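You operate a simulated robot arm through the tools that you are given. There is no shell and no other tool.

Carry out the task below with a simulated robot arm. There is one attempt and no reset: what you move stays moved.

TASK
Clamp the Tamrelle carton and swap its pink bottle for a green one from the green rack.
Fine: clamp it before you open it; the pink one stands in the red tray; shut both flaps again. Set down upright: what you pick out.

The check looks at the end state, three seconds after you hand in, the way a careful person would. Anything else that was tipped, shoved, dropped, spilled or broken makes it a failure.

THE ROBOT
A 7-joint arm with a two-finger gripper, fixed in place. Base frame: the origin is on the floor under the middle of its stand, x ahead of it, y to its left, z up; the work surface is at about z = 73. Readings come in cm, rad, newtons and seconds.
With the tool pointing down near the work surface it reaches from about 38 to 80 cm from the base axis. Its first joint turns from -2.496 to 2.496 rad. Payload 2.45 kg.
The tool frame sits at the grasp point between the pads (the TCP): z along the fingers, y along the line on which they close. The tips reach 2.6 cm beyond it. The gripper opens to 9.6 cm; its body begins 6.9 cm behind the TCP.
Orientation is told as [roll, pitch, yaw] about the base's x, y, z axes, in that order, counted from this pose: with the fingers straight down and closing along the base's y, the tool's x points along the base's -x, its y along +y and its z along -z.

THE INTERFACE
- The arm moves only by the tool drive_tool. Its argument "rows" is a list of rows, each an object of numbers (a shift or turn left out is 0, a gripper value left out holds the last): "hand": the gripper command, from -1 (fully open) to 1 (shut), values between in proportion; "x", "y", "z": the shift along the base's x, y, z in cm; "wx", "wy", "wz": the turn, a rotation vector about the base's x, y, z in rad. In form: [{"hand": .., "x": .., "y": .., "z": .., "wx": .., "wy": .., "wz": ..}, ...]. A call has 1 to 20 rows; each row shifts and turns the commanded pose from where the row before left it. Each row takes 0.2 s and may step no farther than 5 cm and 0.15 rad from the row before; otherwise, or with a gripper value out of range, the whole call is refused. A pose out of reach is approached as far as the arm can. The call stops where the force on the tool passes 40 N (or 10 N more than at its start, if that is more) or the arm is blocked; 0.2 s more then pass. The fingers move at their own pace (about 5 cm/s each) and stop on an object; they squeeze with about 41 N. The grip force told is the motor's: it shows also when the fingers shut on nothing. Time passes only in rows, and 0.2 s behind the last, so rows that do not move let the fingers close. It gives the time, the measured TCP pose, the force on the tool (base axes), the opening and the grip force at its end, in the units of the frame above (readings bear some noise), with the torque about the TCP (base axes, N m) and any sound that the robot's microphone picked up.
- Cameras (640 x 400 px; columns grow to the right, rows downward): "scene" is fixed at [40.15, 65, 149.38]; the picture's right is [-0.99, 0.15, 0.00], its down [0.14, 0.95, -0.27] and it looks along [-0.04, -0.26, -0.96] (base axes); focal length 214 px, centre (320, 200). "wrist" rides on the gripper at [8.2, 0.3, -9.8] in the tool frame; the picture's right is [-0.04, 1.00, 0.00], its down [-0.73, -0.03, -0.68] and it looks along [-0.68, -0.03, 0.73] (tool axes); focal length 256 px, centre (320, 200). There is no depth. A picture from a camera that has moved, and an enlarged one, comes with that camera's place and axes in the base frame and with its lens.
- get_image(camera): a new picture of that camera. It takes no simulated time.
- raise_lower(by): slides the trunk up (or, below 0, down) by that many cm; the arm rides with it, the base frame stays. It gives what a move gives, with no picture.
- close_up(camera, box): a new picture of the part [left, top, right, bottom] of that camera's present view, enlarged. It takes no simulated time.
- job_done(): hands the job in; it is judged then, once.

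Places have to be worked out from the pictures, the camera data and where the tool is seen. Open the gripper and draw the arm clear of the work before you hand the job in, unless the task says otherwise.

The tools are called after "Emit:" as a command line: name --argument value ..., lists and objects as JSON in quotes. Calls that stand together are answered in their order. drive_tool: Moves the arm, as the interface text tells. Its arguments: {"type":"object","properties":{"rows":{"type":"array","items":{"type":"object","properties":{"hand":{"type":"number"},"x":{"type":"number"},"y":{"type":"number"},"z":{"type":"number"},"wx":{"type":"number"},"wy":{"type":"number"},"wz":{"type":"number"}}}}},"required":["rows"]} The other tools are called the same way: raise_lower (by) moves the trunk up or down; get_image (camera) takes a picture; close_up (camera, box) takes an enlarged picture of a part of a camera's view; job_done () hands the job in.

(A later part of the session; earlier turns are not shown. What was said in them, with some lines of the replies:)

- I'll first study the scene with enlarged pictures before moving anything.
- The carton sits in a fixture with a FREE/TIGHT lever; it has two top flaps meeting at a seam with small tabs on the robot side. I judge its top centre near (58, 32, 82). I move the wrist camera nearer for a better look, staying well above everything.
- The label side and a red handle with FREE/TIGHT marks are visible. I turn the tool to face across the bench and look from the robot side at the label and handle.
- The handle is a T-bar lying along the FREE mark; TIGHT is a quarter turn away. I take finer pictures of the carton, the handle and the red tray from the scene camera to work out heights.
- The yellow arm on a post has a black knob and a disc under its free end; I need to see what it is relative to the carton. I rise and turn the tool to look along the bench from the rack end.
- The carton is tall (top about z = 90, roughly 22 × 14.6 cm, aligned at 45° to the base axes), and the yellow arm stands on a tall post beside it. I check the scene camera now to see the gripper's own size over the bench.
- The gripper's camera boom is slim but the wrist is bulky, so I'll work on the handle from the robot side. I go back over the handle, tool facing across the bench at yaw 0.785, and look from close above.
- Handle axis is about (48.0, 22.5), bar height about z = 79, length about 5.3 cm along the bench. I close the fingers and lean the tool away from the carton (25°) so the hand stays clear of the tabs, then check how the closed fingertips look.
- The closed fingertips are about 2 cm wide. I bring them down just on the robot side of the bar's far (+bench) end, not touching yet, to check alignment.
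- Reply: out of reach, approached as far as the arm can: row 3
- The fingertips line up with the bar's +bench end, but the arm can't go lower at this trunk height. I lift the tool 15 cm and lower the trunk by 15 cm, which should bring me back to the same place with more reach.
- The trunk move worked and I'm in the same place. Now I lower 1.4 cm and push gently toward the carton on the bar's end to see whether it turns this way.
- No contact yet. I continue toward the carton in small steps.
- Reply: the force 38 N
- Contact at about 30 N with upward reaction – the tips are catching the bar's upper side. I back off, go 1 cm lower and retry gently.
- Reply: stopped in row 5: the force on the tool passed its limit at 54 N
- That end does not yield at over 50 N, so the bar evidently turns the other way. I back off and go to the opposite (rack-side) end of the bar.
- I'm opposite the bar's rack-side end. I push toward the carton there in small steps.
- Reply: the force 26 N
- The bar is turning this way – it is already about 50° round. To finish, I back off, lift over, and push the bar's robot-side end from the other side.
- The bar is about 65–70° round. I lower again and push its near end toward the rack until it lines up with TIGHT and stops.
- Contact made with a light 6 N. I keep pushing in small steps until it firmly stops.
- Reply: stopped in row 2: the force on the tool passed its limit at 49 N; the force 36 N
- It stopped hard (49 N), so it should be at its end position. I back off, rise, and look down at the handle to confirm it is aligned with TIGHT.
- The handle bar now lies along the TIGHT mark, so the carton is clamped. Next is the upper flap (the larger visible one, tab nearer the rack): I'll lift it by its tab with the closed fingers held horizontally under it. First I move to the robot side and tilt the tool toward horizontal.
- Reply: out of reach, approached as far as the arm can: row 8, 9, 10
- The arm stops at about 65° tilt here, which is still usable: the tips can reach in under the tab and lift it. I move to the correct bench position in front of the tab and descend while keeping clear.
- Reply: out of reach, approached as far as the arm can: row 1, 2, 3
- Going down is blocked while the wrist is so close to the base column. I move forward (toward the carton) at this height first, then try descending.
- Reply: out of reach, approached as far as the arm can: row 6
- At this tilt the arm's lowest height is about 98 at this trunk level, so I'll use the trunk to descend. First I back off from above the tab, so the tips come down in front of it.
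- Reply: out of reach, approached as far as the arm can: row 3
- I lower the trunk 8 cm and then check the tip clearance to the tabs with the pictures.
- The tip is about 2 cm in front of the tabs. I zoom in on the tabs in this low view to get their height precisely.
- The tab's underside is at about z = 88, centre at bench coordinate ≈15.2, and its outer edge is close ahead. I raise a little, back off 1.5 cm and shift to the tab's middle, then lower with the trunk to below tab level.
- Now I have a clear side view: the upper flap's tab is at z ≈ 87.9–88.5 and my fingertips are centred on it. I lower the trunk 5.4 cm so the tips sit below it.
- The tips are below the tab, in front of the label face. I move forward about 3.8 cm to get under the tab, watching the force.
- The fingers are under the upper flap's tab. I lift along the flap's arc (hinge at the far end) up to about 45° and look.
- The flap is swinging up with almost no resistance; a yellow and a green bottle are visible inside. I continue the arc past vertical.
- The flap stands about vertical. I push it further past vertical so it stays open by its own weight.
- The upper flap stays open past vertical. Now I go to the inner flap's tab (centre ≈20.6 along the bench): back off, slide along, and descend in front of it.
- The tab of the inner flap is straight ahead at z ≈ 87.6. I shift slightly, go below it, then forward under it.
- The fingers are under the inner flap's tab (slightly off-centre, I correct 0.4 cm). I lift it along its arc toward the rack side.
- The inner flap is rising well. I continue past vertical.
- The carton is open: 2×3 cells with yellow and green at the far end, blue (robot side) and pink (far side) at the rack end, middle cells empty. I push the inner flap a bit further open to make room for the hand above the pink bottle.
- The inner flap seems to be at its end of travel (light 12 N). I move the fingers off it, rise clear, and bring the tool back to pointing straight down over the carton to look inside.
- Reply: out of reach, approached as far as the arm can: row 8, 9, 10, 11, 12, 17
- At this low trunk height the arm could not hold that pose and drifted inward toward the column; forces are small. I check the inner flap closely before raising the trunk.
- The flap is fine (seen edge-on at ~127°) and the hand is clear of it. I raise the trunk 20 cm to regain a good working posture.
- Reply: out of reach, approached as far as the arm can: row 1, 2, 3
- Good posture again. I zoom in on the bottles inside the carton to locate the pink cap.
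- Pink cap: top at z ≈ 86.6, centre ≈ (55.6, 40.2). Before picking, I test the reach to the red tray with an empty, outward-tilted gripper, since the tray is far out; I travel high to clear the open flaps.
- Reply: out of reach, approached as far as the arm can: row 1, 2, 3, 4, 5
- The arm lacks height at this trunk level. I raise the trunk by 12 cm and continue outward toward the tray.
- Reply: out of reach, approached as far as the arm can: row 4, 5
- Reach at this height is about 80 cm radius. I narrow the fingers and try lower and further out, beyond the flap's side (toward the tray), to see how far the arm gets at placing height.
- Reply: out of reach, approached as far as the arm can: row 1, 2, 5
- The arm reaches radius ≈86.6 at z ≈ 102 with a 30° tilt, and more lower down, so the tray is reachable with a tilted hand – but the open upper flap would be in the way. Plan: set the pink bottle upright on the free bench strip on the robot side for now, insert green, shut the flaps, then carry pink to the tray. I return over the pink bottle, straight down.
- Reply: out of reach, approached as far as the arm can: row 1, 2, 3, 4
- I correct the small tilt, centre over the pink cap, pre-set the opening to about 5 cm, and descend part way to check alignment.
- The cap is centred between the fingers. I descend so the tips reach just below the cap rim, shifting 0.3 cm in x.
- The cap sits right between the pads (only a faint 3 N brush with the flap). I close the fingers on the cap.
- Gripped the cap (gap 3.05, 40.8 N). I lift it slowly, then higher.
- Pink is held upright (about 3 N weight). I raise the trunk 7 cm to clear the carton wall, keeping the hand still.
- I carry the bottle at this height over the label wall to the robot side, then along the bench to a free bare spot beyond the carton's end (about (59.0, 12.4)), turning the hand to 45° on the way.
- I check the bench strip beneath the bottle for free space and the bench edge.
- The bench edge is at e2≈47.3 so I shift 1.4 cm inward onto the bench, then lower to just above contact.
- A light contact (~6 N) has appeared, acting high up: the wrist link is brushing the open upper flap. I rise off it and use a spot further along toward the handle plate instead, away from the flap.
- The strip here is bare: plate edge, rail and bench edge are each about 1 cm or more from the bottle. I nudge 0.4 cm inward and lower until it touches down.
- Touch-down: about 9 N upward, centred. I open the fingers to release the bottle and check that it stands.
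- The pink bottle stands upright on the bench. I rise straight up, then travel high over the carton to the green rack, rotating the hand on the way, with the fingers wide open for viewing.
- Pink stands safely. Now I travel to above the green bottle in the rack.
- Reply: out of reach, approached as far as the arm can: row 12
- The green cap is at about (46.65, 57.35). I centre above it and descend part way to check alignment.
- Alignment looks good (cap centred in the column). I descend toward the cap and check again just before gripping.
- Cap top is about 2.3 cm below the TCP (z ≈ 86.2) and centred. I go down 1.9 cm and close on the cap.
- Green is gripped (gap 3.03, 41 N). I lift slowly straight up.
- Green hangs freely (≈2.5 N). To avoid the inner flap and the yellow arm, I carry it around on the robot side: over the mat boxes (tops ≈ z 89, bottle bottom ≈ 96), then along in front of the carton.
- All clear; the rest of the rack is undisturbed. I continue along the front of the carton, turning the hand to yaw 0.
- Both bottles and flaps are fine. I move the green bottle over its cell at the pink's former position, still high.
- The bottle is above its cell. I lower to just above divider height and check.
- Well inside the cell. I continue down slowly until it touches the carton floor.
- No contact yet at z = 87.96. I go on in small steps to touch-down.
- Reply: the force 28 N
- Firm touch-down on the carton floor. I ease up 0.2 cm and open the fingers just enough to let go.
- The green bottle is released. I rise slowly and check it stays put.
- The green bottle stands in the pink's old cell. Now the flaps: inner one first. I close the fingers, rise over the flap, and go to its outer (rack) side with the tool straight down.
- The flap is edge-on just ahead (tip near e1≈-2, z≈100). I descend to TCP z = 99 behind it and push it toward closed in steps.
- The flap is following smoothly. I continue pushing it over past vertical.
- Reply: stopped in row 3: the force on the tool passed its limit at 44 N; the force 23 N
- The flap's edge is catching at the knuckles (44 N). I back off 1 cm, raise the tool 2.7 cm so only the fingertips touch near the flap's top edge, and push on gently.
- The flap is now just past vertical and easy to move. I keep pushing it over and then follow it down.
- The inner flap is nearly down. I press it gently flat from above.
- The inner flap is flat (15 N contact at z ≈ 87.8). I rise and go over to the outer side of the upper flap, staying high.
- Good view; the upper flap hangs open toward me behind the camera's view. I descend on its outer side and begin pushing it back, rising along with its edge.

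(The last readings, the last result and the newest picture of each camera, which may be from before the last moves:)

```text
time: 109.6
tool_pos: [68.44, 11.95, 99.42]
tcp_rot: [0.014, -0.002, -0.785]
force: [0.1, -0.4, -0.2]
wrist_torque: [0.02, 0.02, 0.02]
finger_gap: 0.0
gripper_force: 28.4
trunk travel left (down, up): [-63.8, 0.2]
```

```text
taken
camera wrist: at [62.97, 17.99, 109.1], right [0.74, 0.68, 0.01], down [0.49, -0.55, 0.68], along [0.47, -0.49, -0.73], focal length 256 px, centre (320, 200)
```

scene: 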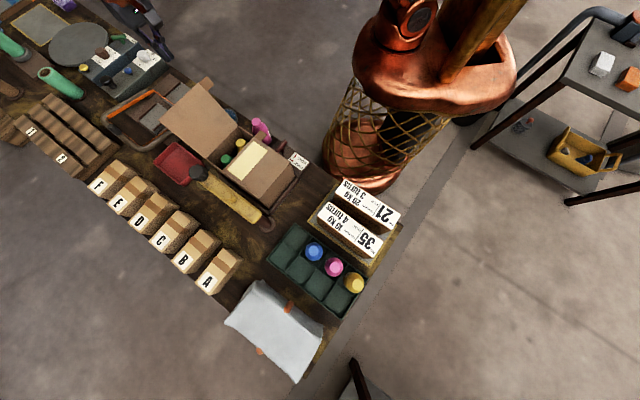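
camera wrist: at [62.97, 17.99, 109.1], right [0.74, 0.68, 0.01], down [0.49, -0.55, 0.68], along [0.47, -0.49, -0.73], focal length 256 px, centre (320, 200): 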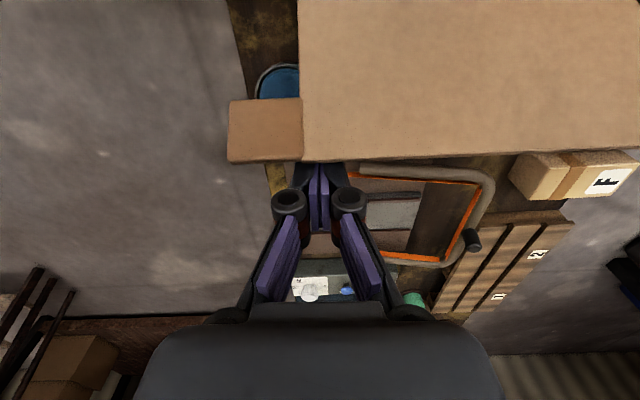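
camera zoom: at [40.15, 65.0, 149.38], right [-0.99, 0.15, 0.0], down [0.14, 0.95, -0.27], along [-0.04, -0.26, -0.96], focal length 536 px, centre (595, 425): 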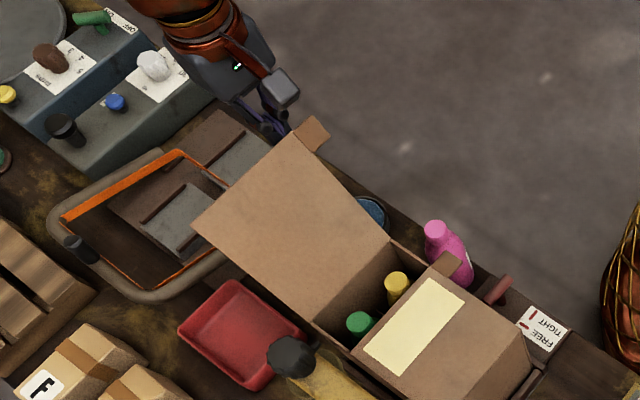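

The finger is right behind the flap's edge. I push it up along its arc to vertical.

Emit:
drive_tool --rows '[{"x": -0.67, "y": 0.67, "z": 0.55}, {"x": -0.67, "y": 0.67, "z": 0.55}, {"x": -0.81, "y": 0.81, "z": 0.55}, {"x": -0.81, "y": 0.81, "z": 0.55}, {"x": -0.88, "y": 0.88, "z": 0.35}, {"x": -0.88, "y": 0.88, "z": 0.35}, {"x": -0.92, "y": 0.92, "z": 0.15}, {"x": -0.92, "y": 0.92, "z": 0.15}]'

Emit:
close_up --camera "scene" --box '[130, 30, 290, 190]'

Emit:
get_image --camera "wrist"

```text
time: 111.4
tool_pos: [61.99, 18.55, 102.54]
tcp_rot: [0.015, -0.002, -0.784]
force: [0.7, 0.2, -0.1]
wrist_torque: [0.01, 0.0, 0.02]
finger_gap: 0.01
gripper_force: 27.8
trunk travel left (down, up): [-63.8, 0.2]
```

```text
2.50 times, centred on (210, 110) of scene
camera zoom: at [40.15, 65.0, 149.38], right [-0.99, 0.15, 0.0], down [0.14, 0.95, -0.27], along [-0.04, -0.26, -0.96], focal length 536 px, centre (595, 425)
```

zoom: 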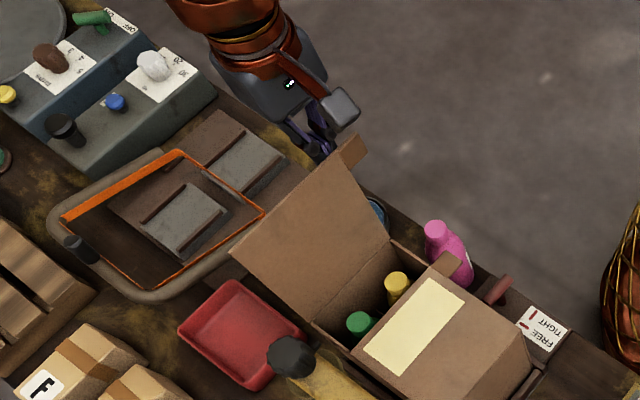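

```text
taken
camera wrist: at [56.37, 24.62, 112.22], right [0.74, 0.68, 0.02], down [0.49, -0.55, 0.68], along [0.47, -0.49, -0.73], focal length 256 px, centre (320, 200)
```

wrist: 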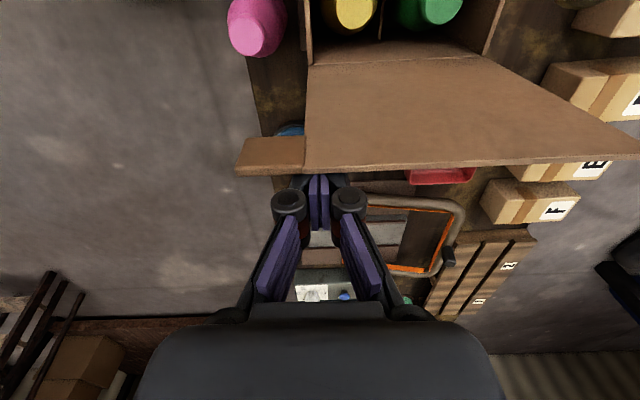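

The upper flap is about upright. I push it over the carton and follow it down.

Emit:
drive_tool --rows '[{"x": -1.1, "y": 1.1}, {"x": -1.1, "y": 1.1}, {"x": -1.2, "y": 1.2}, {"x": -1.2, "y": 1.2}, {"x": -0.6, "y": 0.6, "z": -1.7}, {"x": -0.6, "y": 0.6, "z": -1.7}, {"x": -0.2, "y": 0.2, "z": -1.7}, {"x": -0.2, "y": 0.2, "z": -1.7}]'

Emit:
close_up --camera "scene" --box '[170, 60, 330, 220]'

Emit:
get_image --camera "wrist"

```text
time: 113.2
tool_pos: [55.68, 24.76, 95.61]
tcp_rot: [0.015, -0.001, -0.786]
force: [0.4, 0.9, 0.7]
wrist_torque: [-0.05, 0.0, 0.0]
finger_gap: 0.0
gripper_force: 28.9
trunk travel left (down, up): [-63.8, 0.2]
```

```text
2.50 times, centred on (250, 140) of scene
camera zoom: at [40.15, 65.0, 149.38], right [-0.99, 0.15, 0.0], down [0.14, 0.95, -0.27], along [-0.04, -0.26, -0.96], focal length 536 px, centre (495, 350)
```

zoom: 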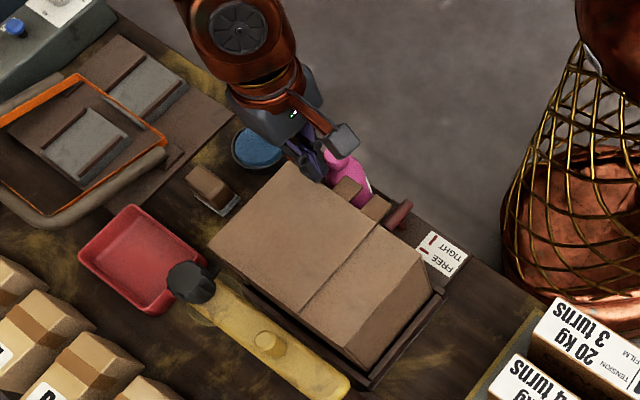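

```text
taken
camera wrist: at [50.13, 30.82, 105.46], right [0.74, 0.68, 0.01], down [0.49, -0.55, 0.68], along [0.47, -0.49, -0.73], focal length 256 px, centre (320, 200)
```

wrist: 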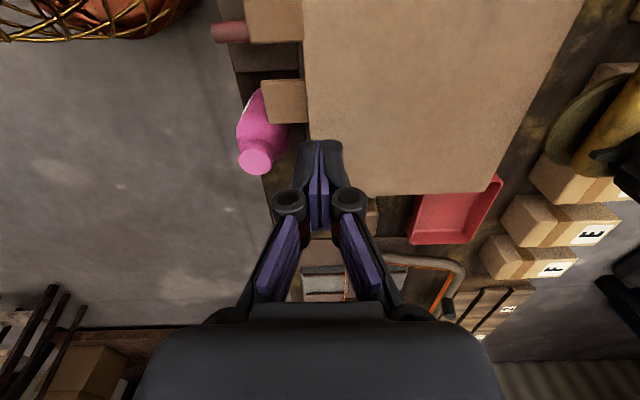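

The upper flap has come down. I move over its free edge and press it gently flat too.

Emit:
drive_tool --rows '[{"x": 0.35, "y": 2.45}, {"x": 0.35, "y": 2.45}, {"z": -1.5}, {"z": -1.2}, {"z": -0.8}, {"z": -0.4}, {"z": -0.3}, {"z": -0.3}]'

Emit:
get_image --camera "wrist"

```text
time: 115.0
tool_pos: [56.36, 29.6, 91.18]
tcp_rot: [0.016, -0.003, -0.785]
force: [0.6, 0.0, 1.0]
wrist_torque: [0.02, 0.0, 0.03]
finger_gap: 0.0
gripper_force: 28.4
trunk travel left (down, up): [-63.8, 0.2]
```

```text
taken
camera wrist: at [50.91, 35.7, 100.99], right [0.74, 0.68, 0.01], down [0.49, -0.55, 0.68], along [0.47, -0.49, -0.73], focal length 256 px, centre (320, 200)
```

wrist: 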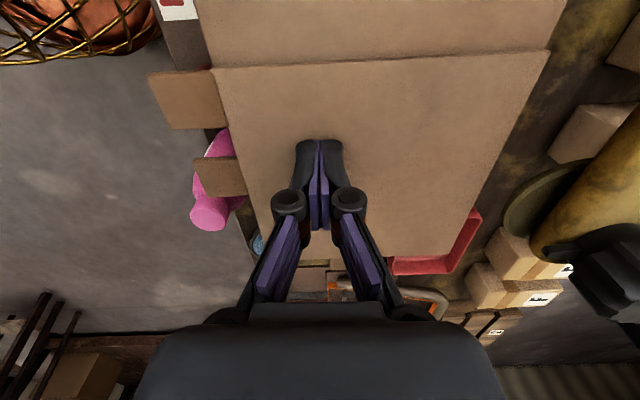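

Emit:
drive_tool --rows '[{"z": -0.3}, {"z": -0.3}]'

Emit:
close_up --camera "scene" --box '[170, 60, 330, 220]'

```text
time: 115.6
tool_pos: [56.46, 29.71, 90.95]
tcp_rot: [0.022, -0.004, -0.786]
force: [-3.4, -2.9, 39.2]
wrist_torque: [-0.13, 0.11, -0.02]
finger_gap: 0.6
gripper_force: 28.6
trunk travel left (down, up): [-63.8, 0.2]
```

```text
2.50 times, centred on (250, 140) of scene
camera zoom: at [40.15, 65.0, 149.38], right [-0.99, 0.15, 0.0], down [0.14, 0.95, -0.27], along [-0.04, -0.26, -0.96], focal length 536 px, centre (495, 350)
```

zoom: 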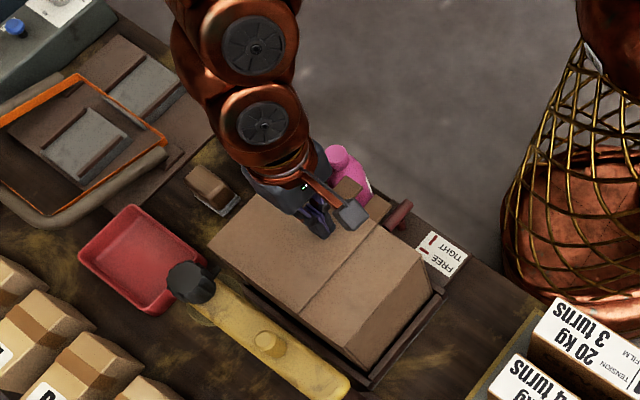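

Both flaps are flat (solid contact at 39 N, lying properly over each other). Now I fetch the pink bottle: rise, move over it, turn toward the radial direction and tilt 30° outward so I can reach the tray with the bottle upright.

Emit:
drive_tool --rows '[{"z": 2}, {"z": 4}, {"z": 4}, {"hand": 0.05, "x": -0.3, "y": -1.65, "wz": 0.135}, {"x": -0.3, "y": -1.65, "wz": 0.135}, {"x": -0.3, "y": -1.65, "wz": 0.135}, {"x": -0.3, "y": -1.65, "wz": 0.135}, {"x": -0.3, "y": -1.65, "wz": 0.135}, {"x": -0.3, "y": -1.65, "wz": 0.135}, {"x": -0.3, "y": -1.65, "wz": 0.135}, {"x": -0.3, "y": -1.65, "wz": 0.135}, {"wx": 0.0378, "wy": -0.1244}, {"wx": 0.0378, "wy": -0.1244}, {"wx": 0.0378, "wy": -0.1244}, {"wx": 0.0378, "wy": -0.1244}]'

Emit:
get_image --camera "wrist"

Emit:
close_up --camera "scene" --box '[170, 60, 330, 220]'

```text
time: 118.8
tool_pos: [54.11, 16.51, 100.57]
tcp_rot: [0.016, -0.524, 0.293]
force: [0.2, -0.9, 0.0]
wrist_torque: [0.01, 0.05, 0.03]
finger_gap: 4.54
gripper_force: 0.0
trunk travel left (down, up): [-63.8, 0.2]
```

```text
taken
camera wrist: at [42.65, 13.29, 105.02], right [-0.26, 0.96, 0.03], down [0.29, 0.05, 0.95], along [0.92, 0.26, -0.3], focal length 256 px, centre (320, 200)
```

wrist: 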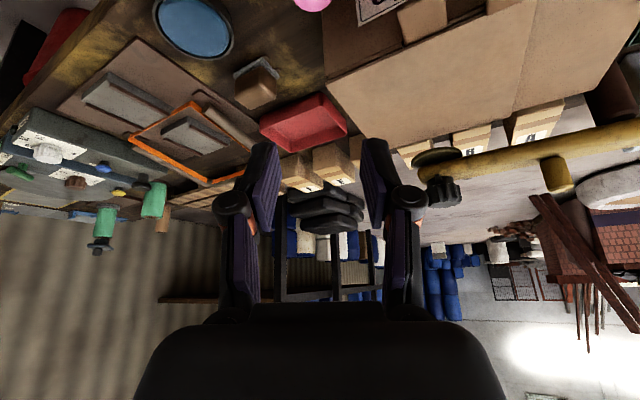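

```text
2.50 times, centred on (250, 140) of scene
camera zoom: at [40.15, 65.0, 149.38], right [-0.99, 0.15, 0.0], down [0.14, 0.95, -0.27], along [-0.04, -0.26, -0.96], focal length 536 px, centre (495, 350)
```

zoom: 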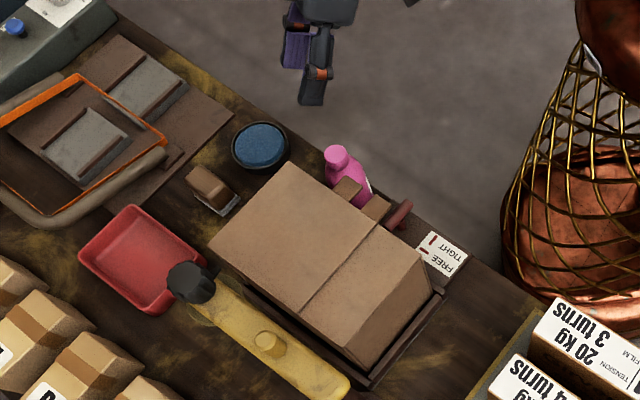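

Carton is shut with all in place, and pink stands at about (55, 16.7). I descend toward the cap with the tilted hand and check.

Emit:
drive_tool --rows '[{"z": -3}, {"z": -3}, {"z": -3}]'

Emit:
get_image --camera "wrist"

Emit:
close_up --camera "wrist" --box '[220, 40, 420, 240]'

```text
time: 119.6
tool_pos: [53.97, 16.45, 91.56]
tcp_rot: [0.015, -0.523, 0.295]
force: [-0.5, 0.3, -0.1]
wrist_torque: [0.02, -0.01, 0.01]
finger_gap: 4.52
gripper_force: 0.0
trunk travel left (down, up): [-63.8, 0.2]
```

```text
taken
camera wrist: at [42.55, 13.28, 96.05], right [-0.26, 0.96, 0.03], down [0.3, 0.05, 0.95], along [0.92, 0.26, -0.3], focal length 256 px, centre (320, 200)
```

wrist: 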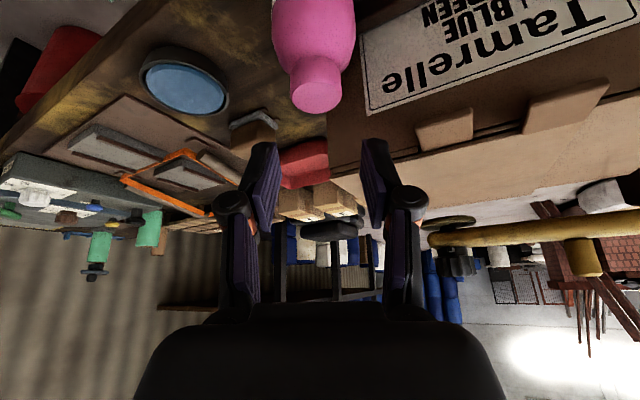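

```text
2.00 times, centred on (320, 140) of wrist
camera zoom: at [42.55, 13.28, 96.05], right [-0.26, 0.96, 0.03], down [0.3, 0.05, 0.95], along [0.92, 0.26, -0.3], focal length 512 px, centre (320, 320)
```

zoom: 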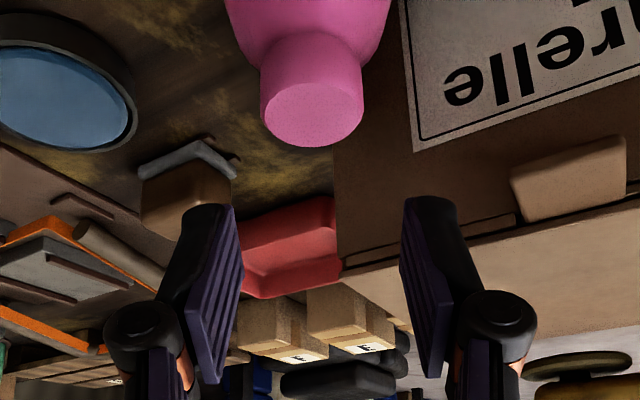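

The cap is 0.15 cm off-centre and straight ahead; I correct and descend until the pads straddle the cap.

Emit:
drive_tool --rows '[{"x": 0.2, "y": -0.08, "z": -2}, {"z": -2}, {"z": -1.2}, {"z": -0.7}]'

Emit:
close_up --camera "wrist" --box '[220, 40, 420, 240]'

```text
time: 120.6
tool_pos: [54.11, 16.4, 85.67]
tcp_rot: [0.015, -0.521, 0.294]
force: [0.5, -0.9, -0.4]
wrist_torque: [-0.02, -0.01, -0.02]
finger_gap: 4.58
gripper_force: 0.1
trunk travel left (down, up): [-63.8, 0.2]
```

```text
2.00 times, centred on (320, 140) of wrist
camera zoom: at [42.8, 13.24, 90.1], right [-0.26, 0.96, 0.03], down [0.3, 0.05, 0.95], along [0.92, 0.26, -0.3], focal length 512 px, centre (320, 320)
```

zoom: 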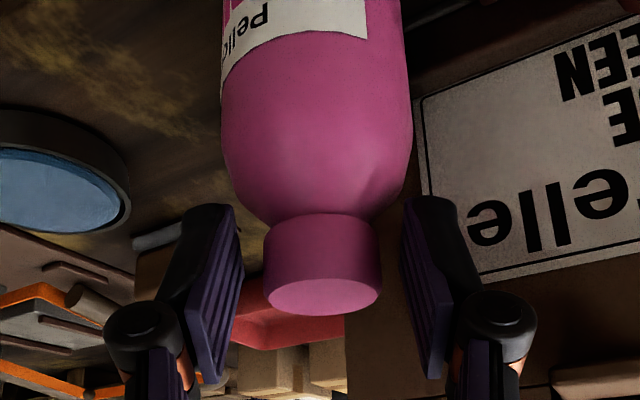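

The pads straddle the cap nicely; I raise 0.4 cm so the tips stay clear of the shoulder, then close.

Emit:
drive_tool --rows '[{"z": 0.4}, {"hand": 1}, {}, {}, {}, {}]'

Emit:
close_up --camera "wrist" --box '[220, 40, 420, 240]'

```text
time: 122.0
tool_pos: [54.2, 16.45, 86.04]
tcp_rot: [0.014, -0.522, 0.293]
force: [1.2, 0.5, -0.1]
wrist_torque: [0.05, -0.04, 0.05]
finger_gap: 3.09
gripper_force: 40.6
trunk travel left (down, up): [-63.8, 0.2]
```

```text
2.00 times, centred on (320, 140) of wrist
camera zoom: at [42.81, 13.25, 90.51], right [-0.26, 0.96, 0.03], down [0.3, 0.05, 0.95], along [0.92, 0.26, -0.3], focal length 512 px, centre (320, 320)
```

zoom: 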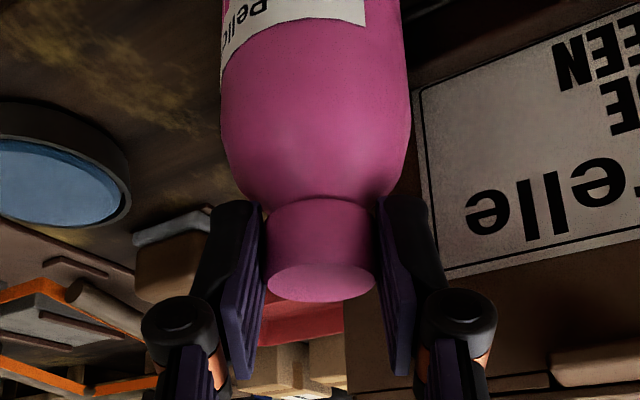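

Gripped securely. I lift it clear, and take a detailed look at the red tray for the best standing spot.

Emit:
drive_tool --rows '[{"z": 0.8}, {"z": 2}, {"z": 3}, {"z": 3}, {"z": 3}]'

Emit:
close_up --camera "scene" --box '[140, 130, 220, 200]'

Emit:
get_image --camera "wrist"

```text
time: 123.2
tool_pos: [54.26, 16.48, 97.73]
tcp_rot: [0.016, -0.521, 0.292]
force: [0.2, -0.6, -2.7]
wrist_torque: [0.01, 0.0, -0.02]
finger_gap: 3.1
gripper_force: 41.1
trunk travel left (down, up): [-63.8, 0.2]
```

```text
5.71 times, centred on (180, 165) of scene
camera zoom: at [40.15, 65.0, 149.38], right [-0.99, 0.15, 0.0], down [0.14, 0.95, -0.27], along [-0.04, -0.26, -0.96], focal length 1226 px, centre (1120, 400)
```

zoom: 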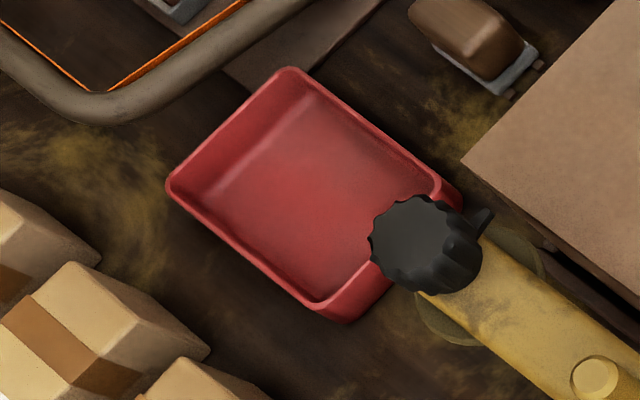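

```text
taken
camera wrist: at [42.85, 13.26, 102.23], right [-0.26, 0.96, 0.03], down [0.3, 0.05, 0.95], along [0.92, 0.26, -0.3], focal length 256 px, centre (320, 200)
```

wrist: 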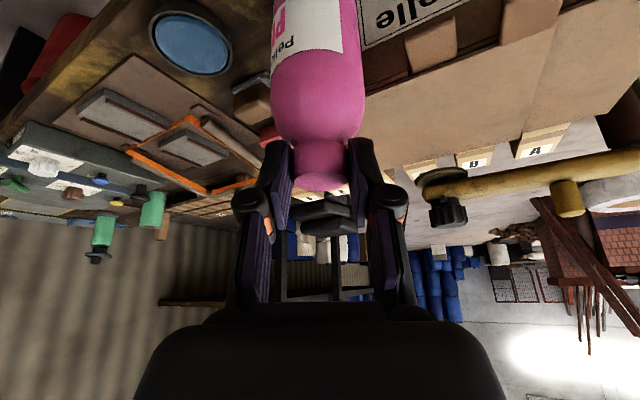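

Pink hangs upright. Tray interior spans roughly e1 39.5–52.5, e2 74–82.8; I'll stand the bottle at about (85.9, 24.4). I first raise to clear the carton's corner and move outward.

Emit:
drive_tool --rows '[{"z": 3.2}, {"z": 3.1}, {"x": 3.15, "y": 0.78}, {"x": 3.15, "y": 0.78}, {"x": 3.15, "y": 0.78}, {"x": 3.15, "y": 0.79}, {"x": 3.14, "y": 0.79}]'

Emit:
close_up --camera "scene" --box '[130, 50, 290, 210]'

```text
time: 124.8
tool_pos: [69.95, 20.38, 104.15]
tcp_rot: [0.016, -0.517, 0.293]
force: [0.2, 0.2, -2.3]
wrist_torque: [0.01, 0.02, -0.01]
finger_gap: 3.11
gripper_force: 41.2
trunk travel left (down, up): [-63.8, 0.2]
```

```text
2.50 times, centred on (210, 130) of scene
camera zoom: at [40.15, 65.0, 149.38], right [-0.99, 0.15, 0.0], down [0.14, 0.95, -0.27], along [-0.04, -0.26, -0.96], focal length 536 px, centre (595, 375)
```

zoom: 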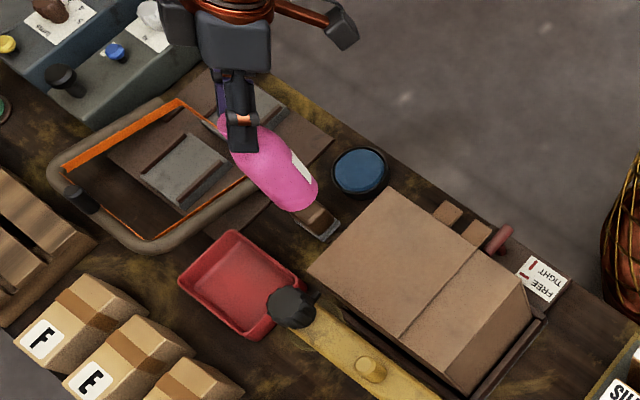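

Everything clear. I extend outward over the tray, lowering slightly as I go.

Emit:
drive_tool --rows '[{"x": 3.04, "y": 0.75, "z": -1.2}, {"x": 3.04, "y": 0.75, "z": -1.2}, {"x": 3.04, "y": 0.75, "z": -1.2}, {"x": 3.04, "y": 0.75, "z": -1.2}, {"x": 3.04, "y": 0.75, "z": -1.2}]'

Emit:
close_up --camera "scene" --box '[110, 70, 250, 210]'

Emit:
get_image --camera "wrist"

```text
time: 126.0
tool_pos: [85.25, 24.06, 98.27]
tcp_rot: [0.016, -0.524, 0.293]
force: [-0.3, 0.4, -2.1]
wrist_torque: [0.01, 0.02, -0.02]
finger_gap: 3.07
gripper_force: 41.3
trunk travel left (down, up): [-63.8, 0.2]
```

```text
2.86 times, centred on (180, 140) of scene
camera zoom: at [40.15, 65.0, 149.38], right [-0.99, 0.15, 0.0], down [0.14, 0.95, -0.27], along [-0.04, -0.26, -0.96], focal length 613 px, centre (720, 371)
```

zoom: 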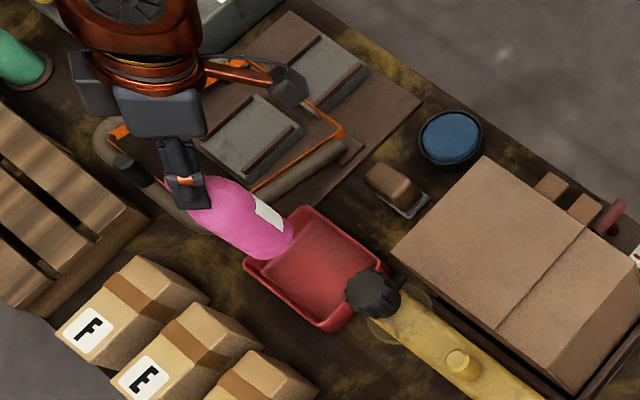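

```text
taken
camera wrist: at [73.88, 20.88, 102.72], right [-0.26, 0.96, 0.03], down [0.29, 0.05, 0.95], along [0.92, 0.26, -0.3], focal length 256 px, centre (320, 200)
```

wrist: 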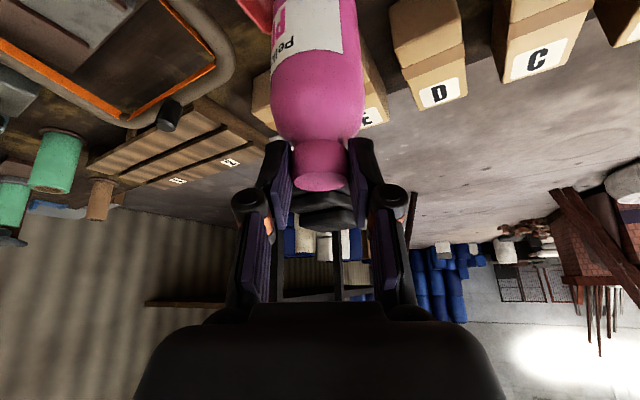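

The bottle is above the tray; projecting down, its base will land well inside. I lower toward the tray floor.

Emit:
drive_tool --rows '[{"x": 0.3, "y": -0.3, "z": -2.5}, {"z": -2.5}, {"z": -2.5}, {"z": -1.8}]'

Emit:
close_up --camera "scene" --box '[110, 70, 250, 210]'

Emit:
get_image --camera "wrist"

```text
time: 127.0
tool_pos: [85.54, 23.81, 88.89]
tcp_rot: [0.016, -0.522, 0.294]
force: [0.0, 0.3, -2.4]
wrist_torque: [-0.06, 0.02, 0.04]
finger_gap: 3.07
gripper_force: 41.2
trunk travel left (down, up): [-63.8, 0.2]
```

```text
2.86 times, centred on (180, 140) of scene
camera zoom: at [40.15, 65.0, 149.38], right [-0.99, 0.15, 0.0], down [0.14, 0.95, -0.27], along [-0.04, -0.26, -0.96], focal length 613 px, centre (720, 371)
```

zoom: 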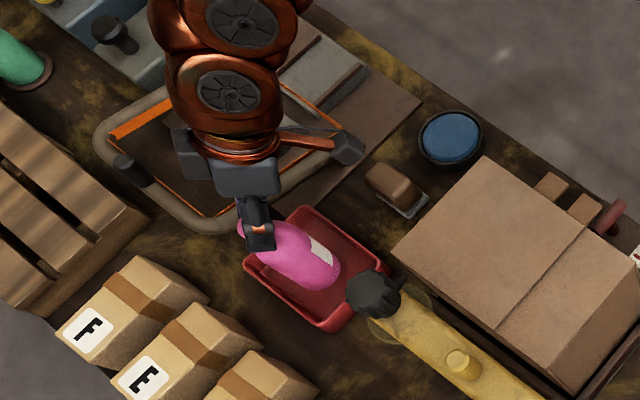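

```text
taken
camera wrist: at [74.1, 20.63, 93.34], right [-0.26, 0.96, 0.03], down [0.3, 0.05, 0.95], along [0.92, 0.26, -0.3], focal length 256 px, centre (320, 200)
```

wrist: 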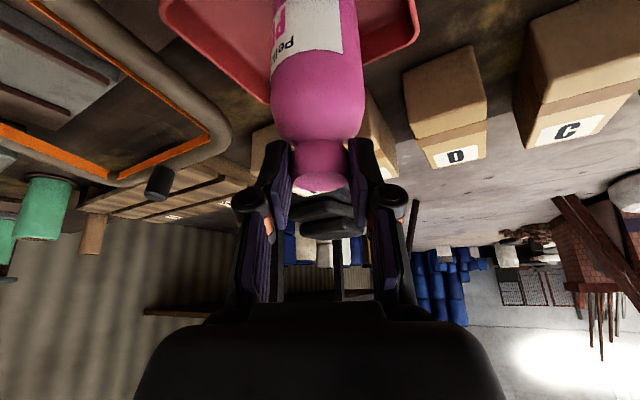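

The bottle base is entering the tray, centred between the walls. I lower in small steps until touch-down.

Emit:
drive_tool --rows '[{"z": -0.8}, {"z": -0.6}, {"z": -0.4}, {"z": -0.3}]'

```text
time: 128.0
tool_pos: [85.47, 23.75, 86.71]
tcp_rot: [0.016, -0.519, 0.294]
force: [-0.4, 0.2, -3.5]
wrist_torque: [0.0, 0.04, 0.02]
finger_gap: 3.08
gripper_force: 40.7
trunk travel left (down, up): [-63.8, 0.2]
```

Emit:
drive_tool --rows '[{"z": -0.2}, {"z": -0.2}]'

```text
time: 128.6
tool_pos: [85.46, 23.77, 86.52]
tcp_rot: [0.014, -0.525, 0.294]
force: [-1.4, 0.8, 3.0]
wrist_torque: [-0.11, 0.2, 0.0]
finger_gap: 3.09
gripper_force: 41.7
trunk travel left (down, up): [-63.8, 0.2]
```

Touch-down in the tray (about 6 N). I open the fingers slightly to release.

Emit:
drive_tool --rows '[{"hand": 0.05}, {}, {}, {}]'

Emit:
close_up --camera "wrist" --box '[220, 0, 420, 240]'

Emit:
close_up --camera "scene" --box '[110, 70, 250, 210]'

```text
time: 129.6
tool_pos: [85.39, 23.89, 86.37]
tcp_rot: [0.017, -0.522, 0.293]
force: [-0.3, -0.3, 0.6]
wrist_torque: [0.01, 0.01, 0.01]
finger_gap: 4.56
gripper_force: 0.0
trunk travel left (down, up): [-63.8, 0.2]
```

```text
1.67 times, centred on (320, 120) of wrist
camera zoom: at [74.07, 20.6, 90.8], right [-0.26, 0.96, 0.03], down [0.3, 0.05, 0.95], along [0.92, 0.26, -0.3], focal length 427 px, centre (320, 333)
```

zoom: 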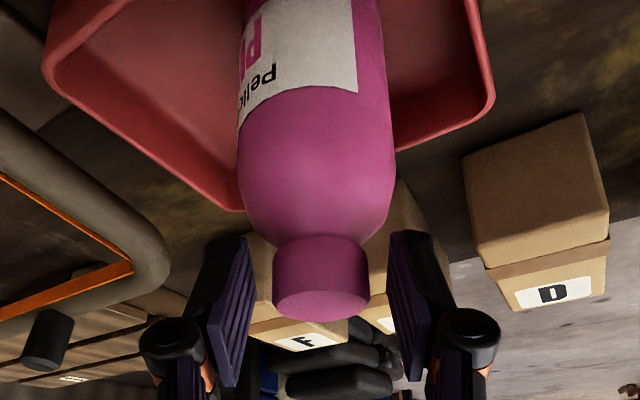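

```text
2.86 times, centred on (180, 140) of scene
camera zoom: at [40.15, 65.0, 149.38], right [-0.99, 0.15, 0.0], down [0.14, 0.95, -0.27], along [-0.04, -0.26, -0.96], focal length 613 px, centre (720, 371)
```

zoom: 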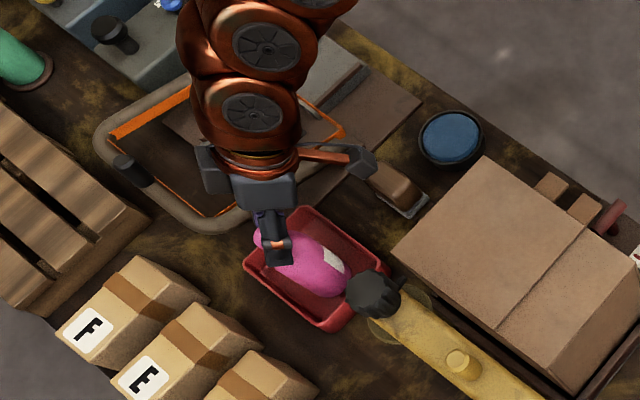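

The bottle stands free in the tray. I rise straight up out of it, then withdraw inward.

Emit:
drive_tool --rows '[{"z": 0.8}, {"z": 1.5}, {"z": 2.5}, {"z": 2.5}, {"z": 2.5}, {"x": -3, "y": -0.9, "z": 1.5}, {"x": -3.5, "y": -1, "z": 1.5}, {"x": -4, "y": -1}, {"x": -4, "y": -1}]'

Emit:
get_image --camera "wrist"

Emit:
get_image --camera "scene"

```text
time: 131.6
tool_pos: [70.91, 19.78, 99.24]
tcp_rot: [0.018, -0.52, 0.292]
force: [0.1, 0.0, -0.6]
wrist_torque: [0.04, 0.01, -0.01]
finger_gap: 4.57
gripper_force: 0.0
trunk travel left (down, up): [-63.8, 0.2]
```

```text
taken
camera wrist: at [59.51, 16.65, 103.68], right [-0.26, 0.96, 0.03], down [0.3, 0.05, 0.95], along [0.92, 0.26, -0.3], focal length 256 px, centre (320, 200)
```

wrist: 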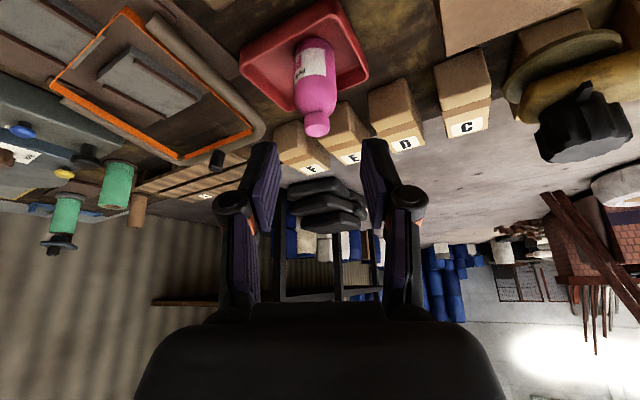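

```text
taken
```

scene: 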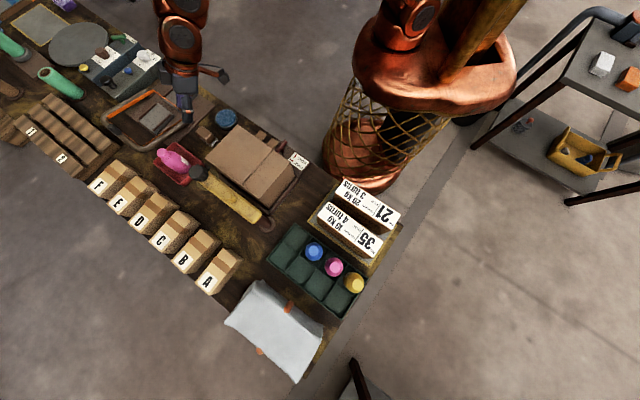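

Pink stands upright in the tray. I open the gripper, raise and retract to a clear pose, then inspect the final state.

Emit:
drive_tool --rows '[{"hand": -1, "x": -3, "z": 2.5}, {"x": -3, "z": 2.5}, {"x": -4, "z": 2, "wx": -0.0378, "wy": 0.1244}, {"x": -4, "z": 2, "wx": -0.0378, "wy": 0.1244}, {"x": -4, "wx": -0.0378, "wy": 0.1244}, {"x": -4, "wx": -0.0378, "wy": 0.1244}, {"x": -3}, {"wz": 0.12}, {"wz": 0.12}, {"wz": 0.12}, {"wz": 0.12}]'

Emit:
get_image --camera "wrist"

Emit:
close_up --camera "scene" --box '[140, 90, 320, 230]'

```text
time: 134.0
tool_pos: [46.03, 19.83, 108.14]
tcp_rot: [0.013, -0.001, 0.775]
force: [0.3, 0.3, -0.3]
wrist_torque: [0.02, 0.02, -0.02]
finger_gap: 9.61
gripper_force: 0.0
trunk travel left (down, up): [-63.8, 0.2]
```

```text
taken
camera wrist: at [40.09, 14.43, 117.98], right [-0.67, 0.74, 0.01], down [0.55, 0.48, 0.68], along [0.5, 0.46, -0.73], focal length 256 px, centre (320, 200)
```

wrist: 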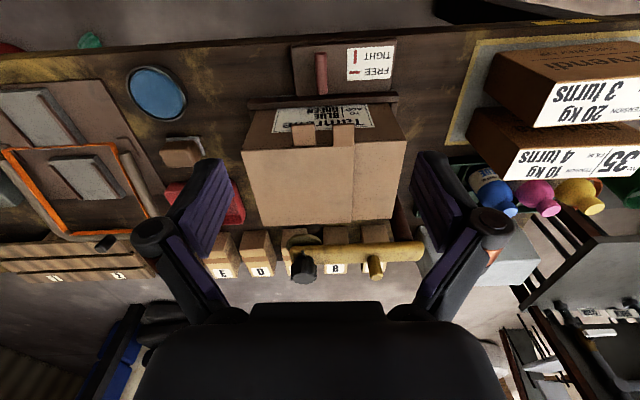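

```text
2.86 times, centred on (230, 160) of scene
camera zoom: at [40.15, 65.0, 149.38], right [-0.99, 0.15, 0.0], down [0.14, 0.95, -0.27], along [-0.04, -0.26, -0.96], focal length 613 px, centre (577, 314)
```

zoom: 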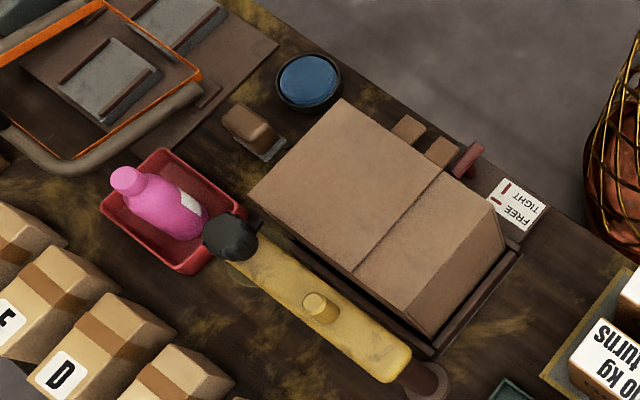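

The final layout looks right. One last close look at the flaps and handle.

Emit:
close_up --camera "wrist" --box '[220, 30, 430, 240]'

Emit:
get_image --camera "scene"

```text
1.90 times, centred on (325, 135) of wrist
camera zoom: at [40.09, 14.43, 117.98], right [-0.67, 0.74, 0.01], down [0.55, 0.48, 0.68], along [0.5, 0.46, -0.73], focal length 488 px, centre (310, 324)
```

zoom: 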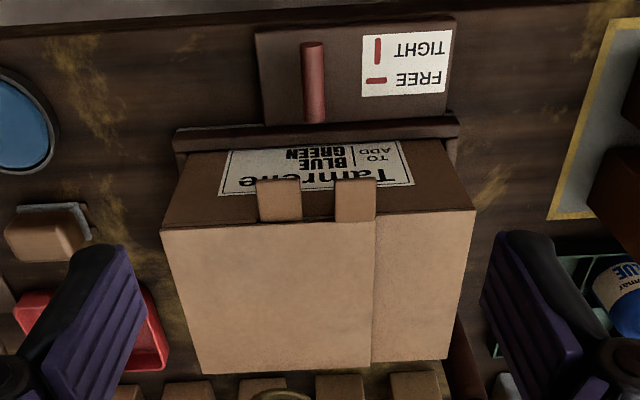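

```text
taken
```

scene: 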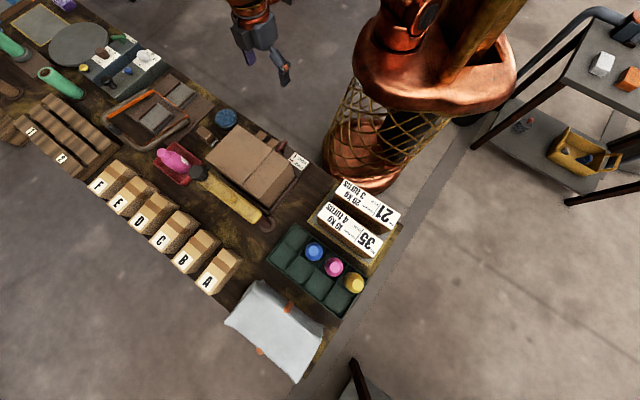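

The handle is on TIGHT and both flaps lie shut. The green bottle is in the carton, the pink one stands in the red tray, and nothing else has moved. The gripper is open and clear of the work, so I hand in.

Emit:
job_done

```text
The job is handed in.
```

I swapped the bottles and handed the job in; I haven't seen the check's verdict. In the last pictures:

- **Carton:** it is clamped, with the handle turned to TIGHT before I opened it. Both flaps are shut and pressed flat.
- **Green bottle:** taken from the green rack and standing upright in the cell the pink one came from.
- **Pink bottle:** standing upright in the red tray. I first set it down on the bare bench beside the carton and moved it to the tray once the flaps were shut, because the open flap was in the way.
- **Everything else:** I saw nothing else tipped or moved. While I was working, the arm brushed the open flaps lightly, and the inner flap caught on the gripper once (about 44 N). I backed off and it closed normally.

The gripper is open and drawn clear of the bench.
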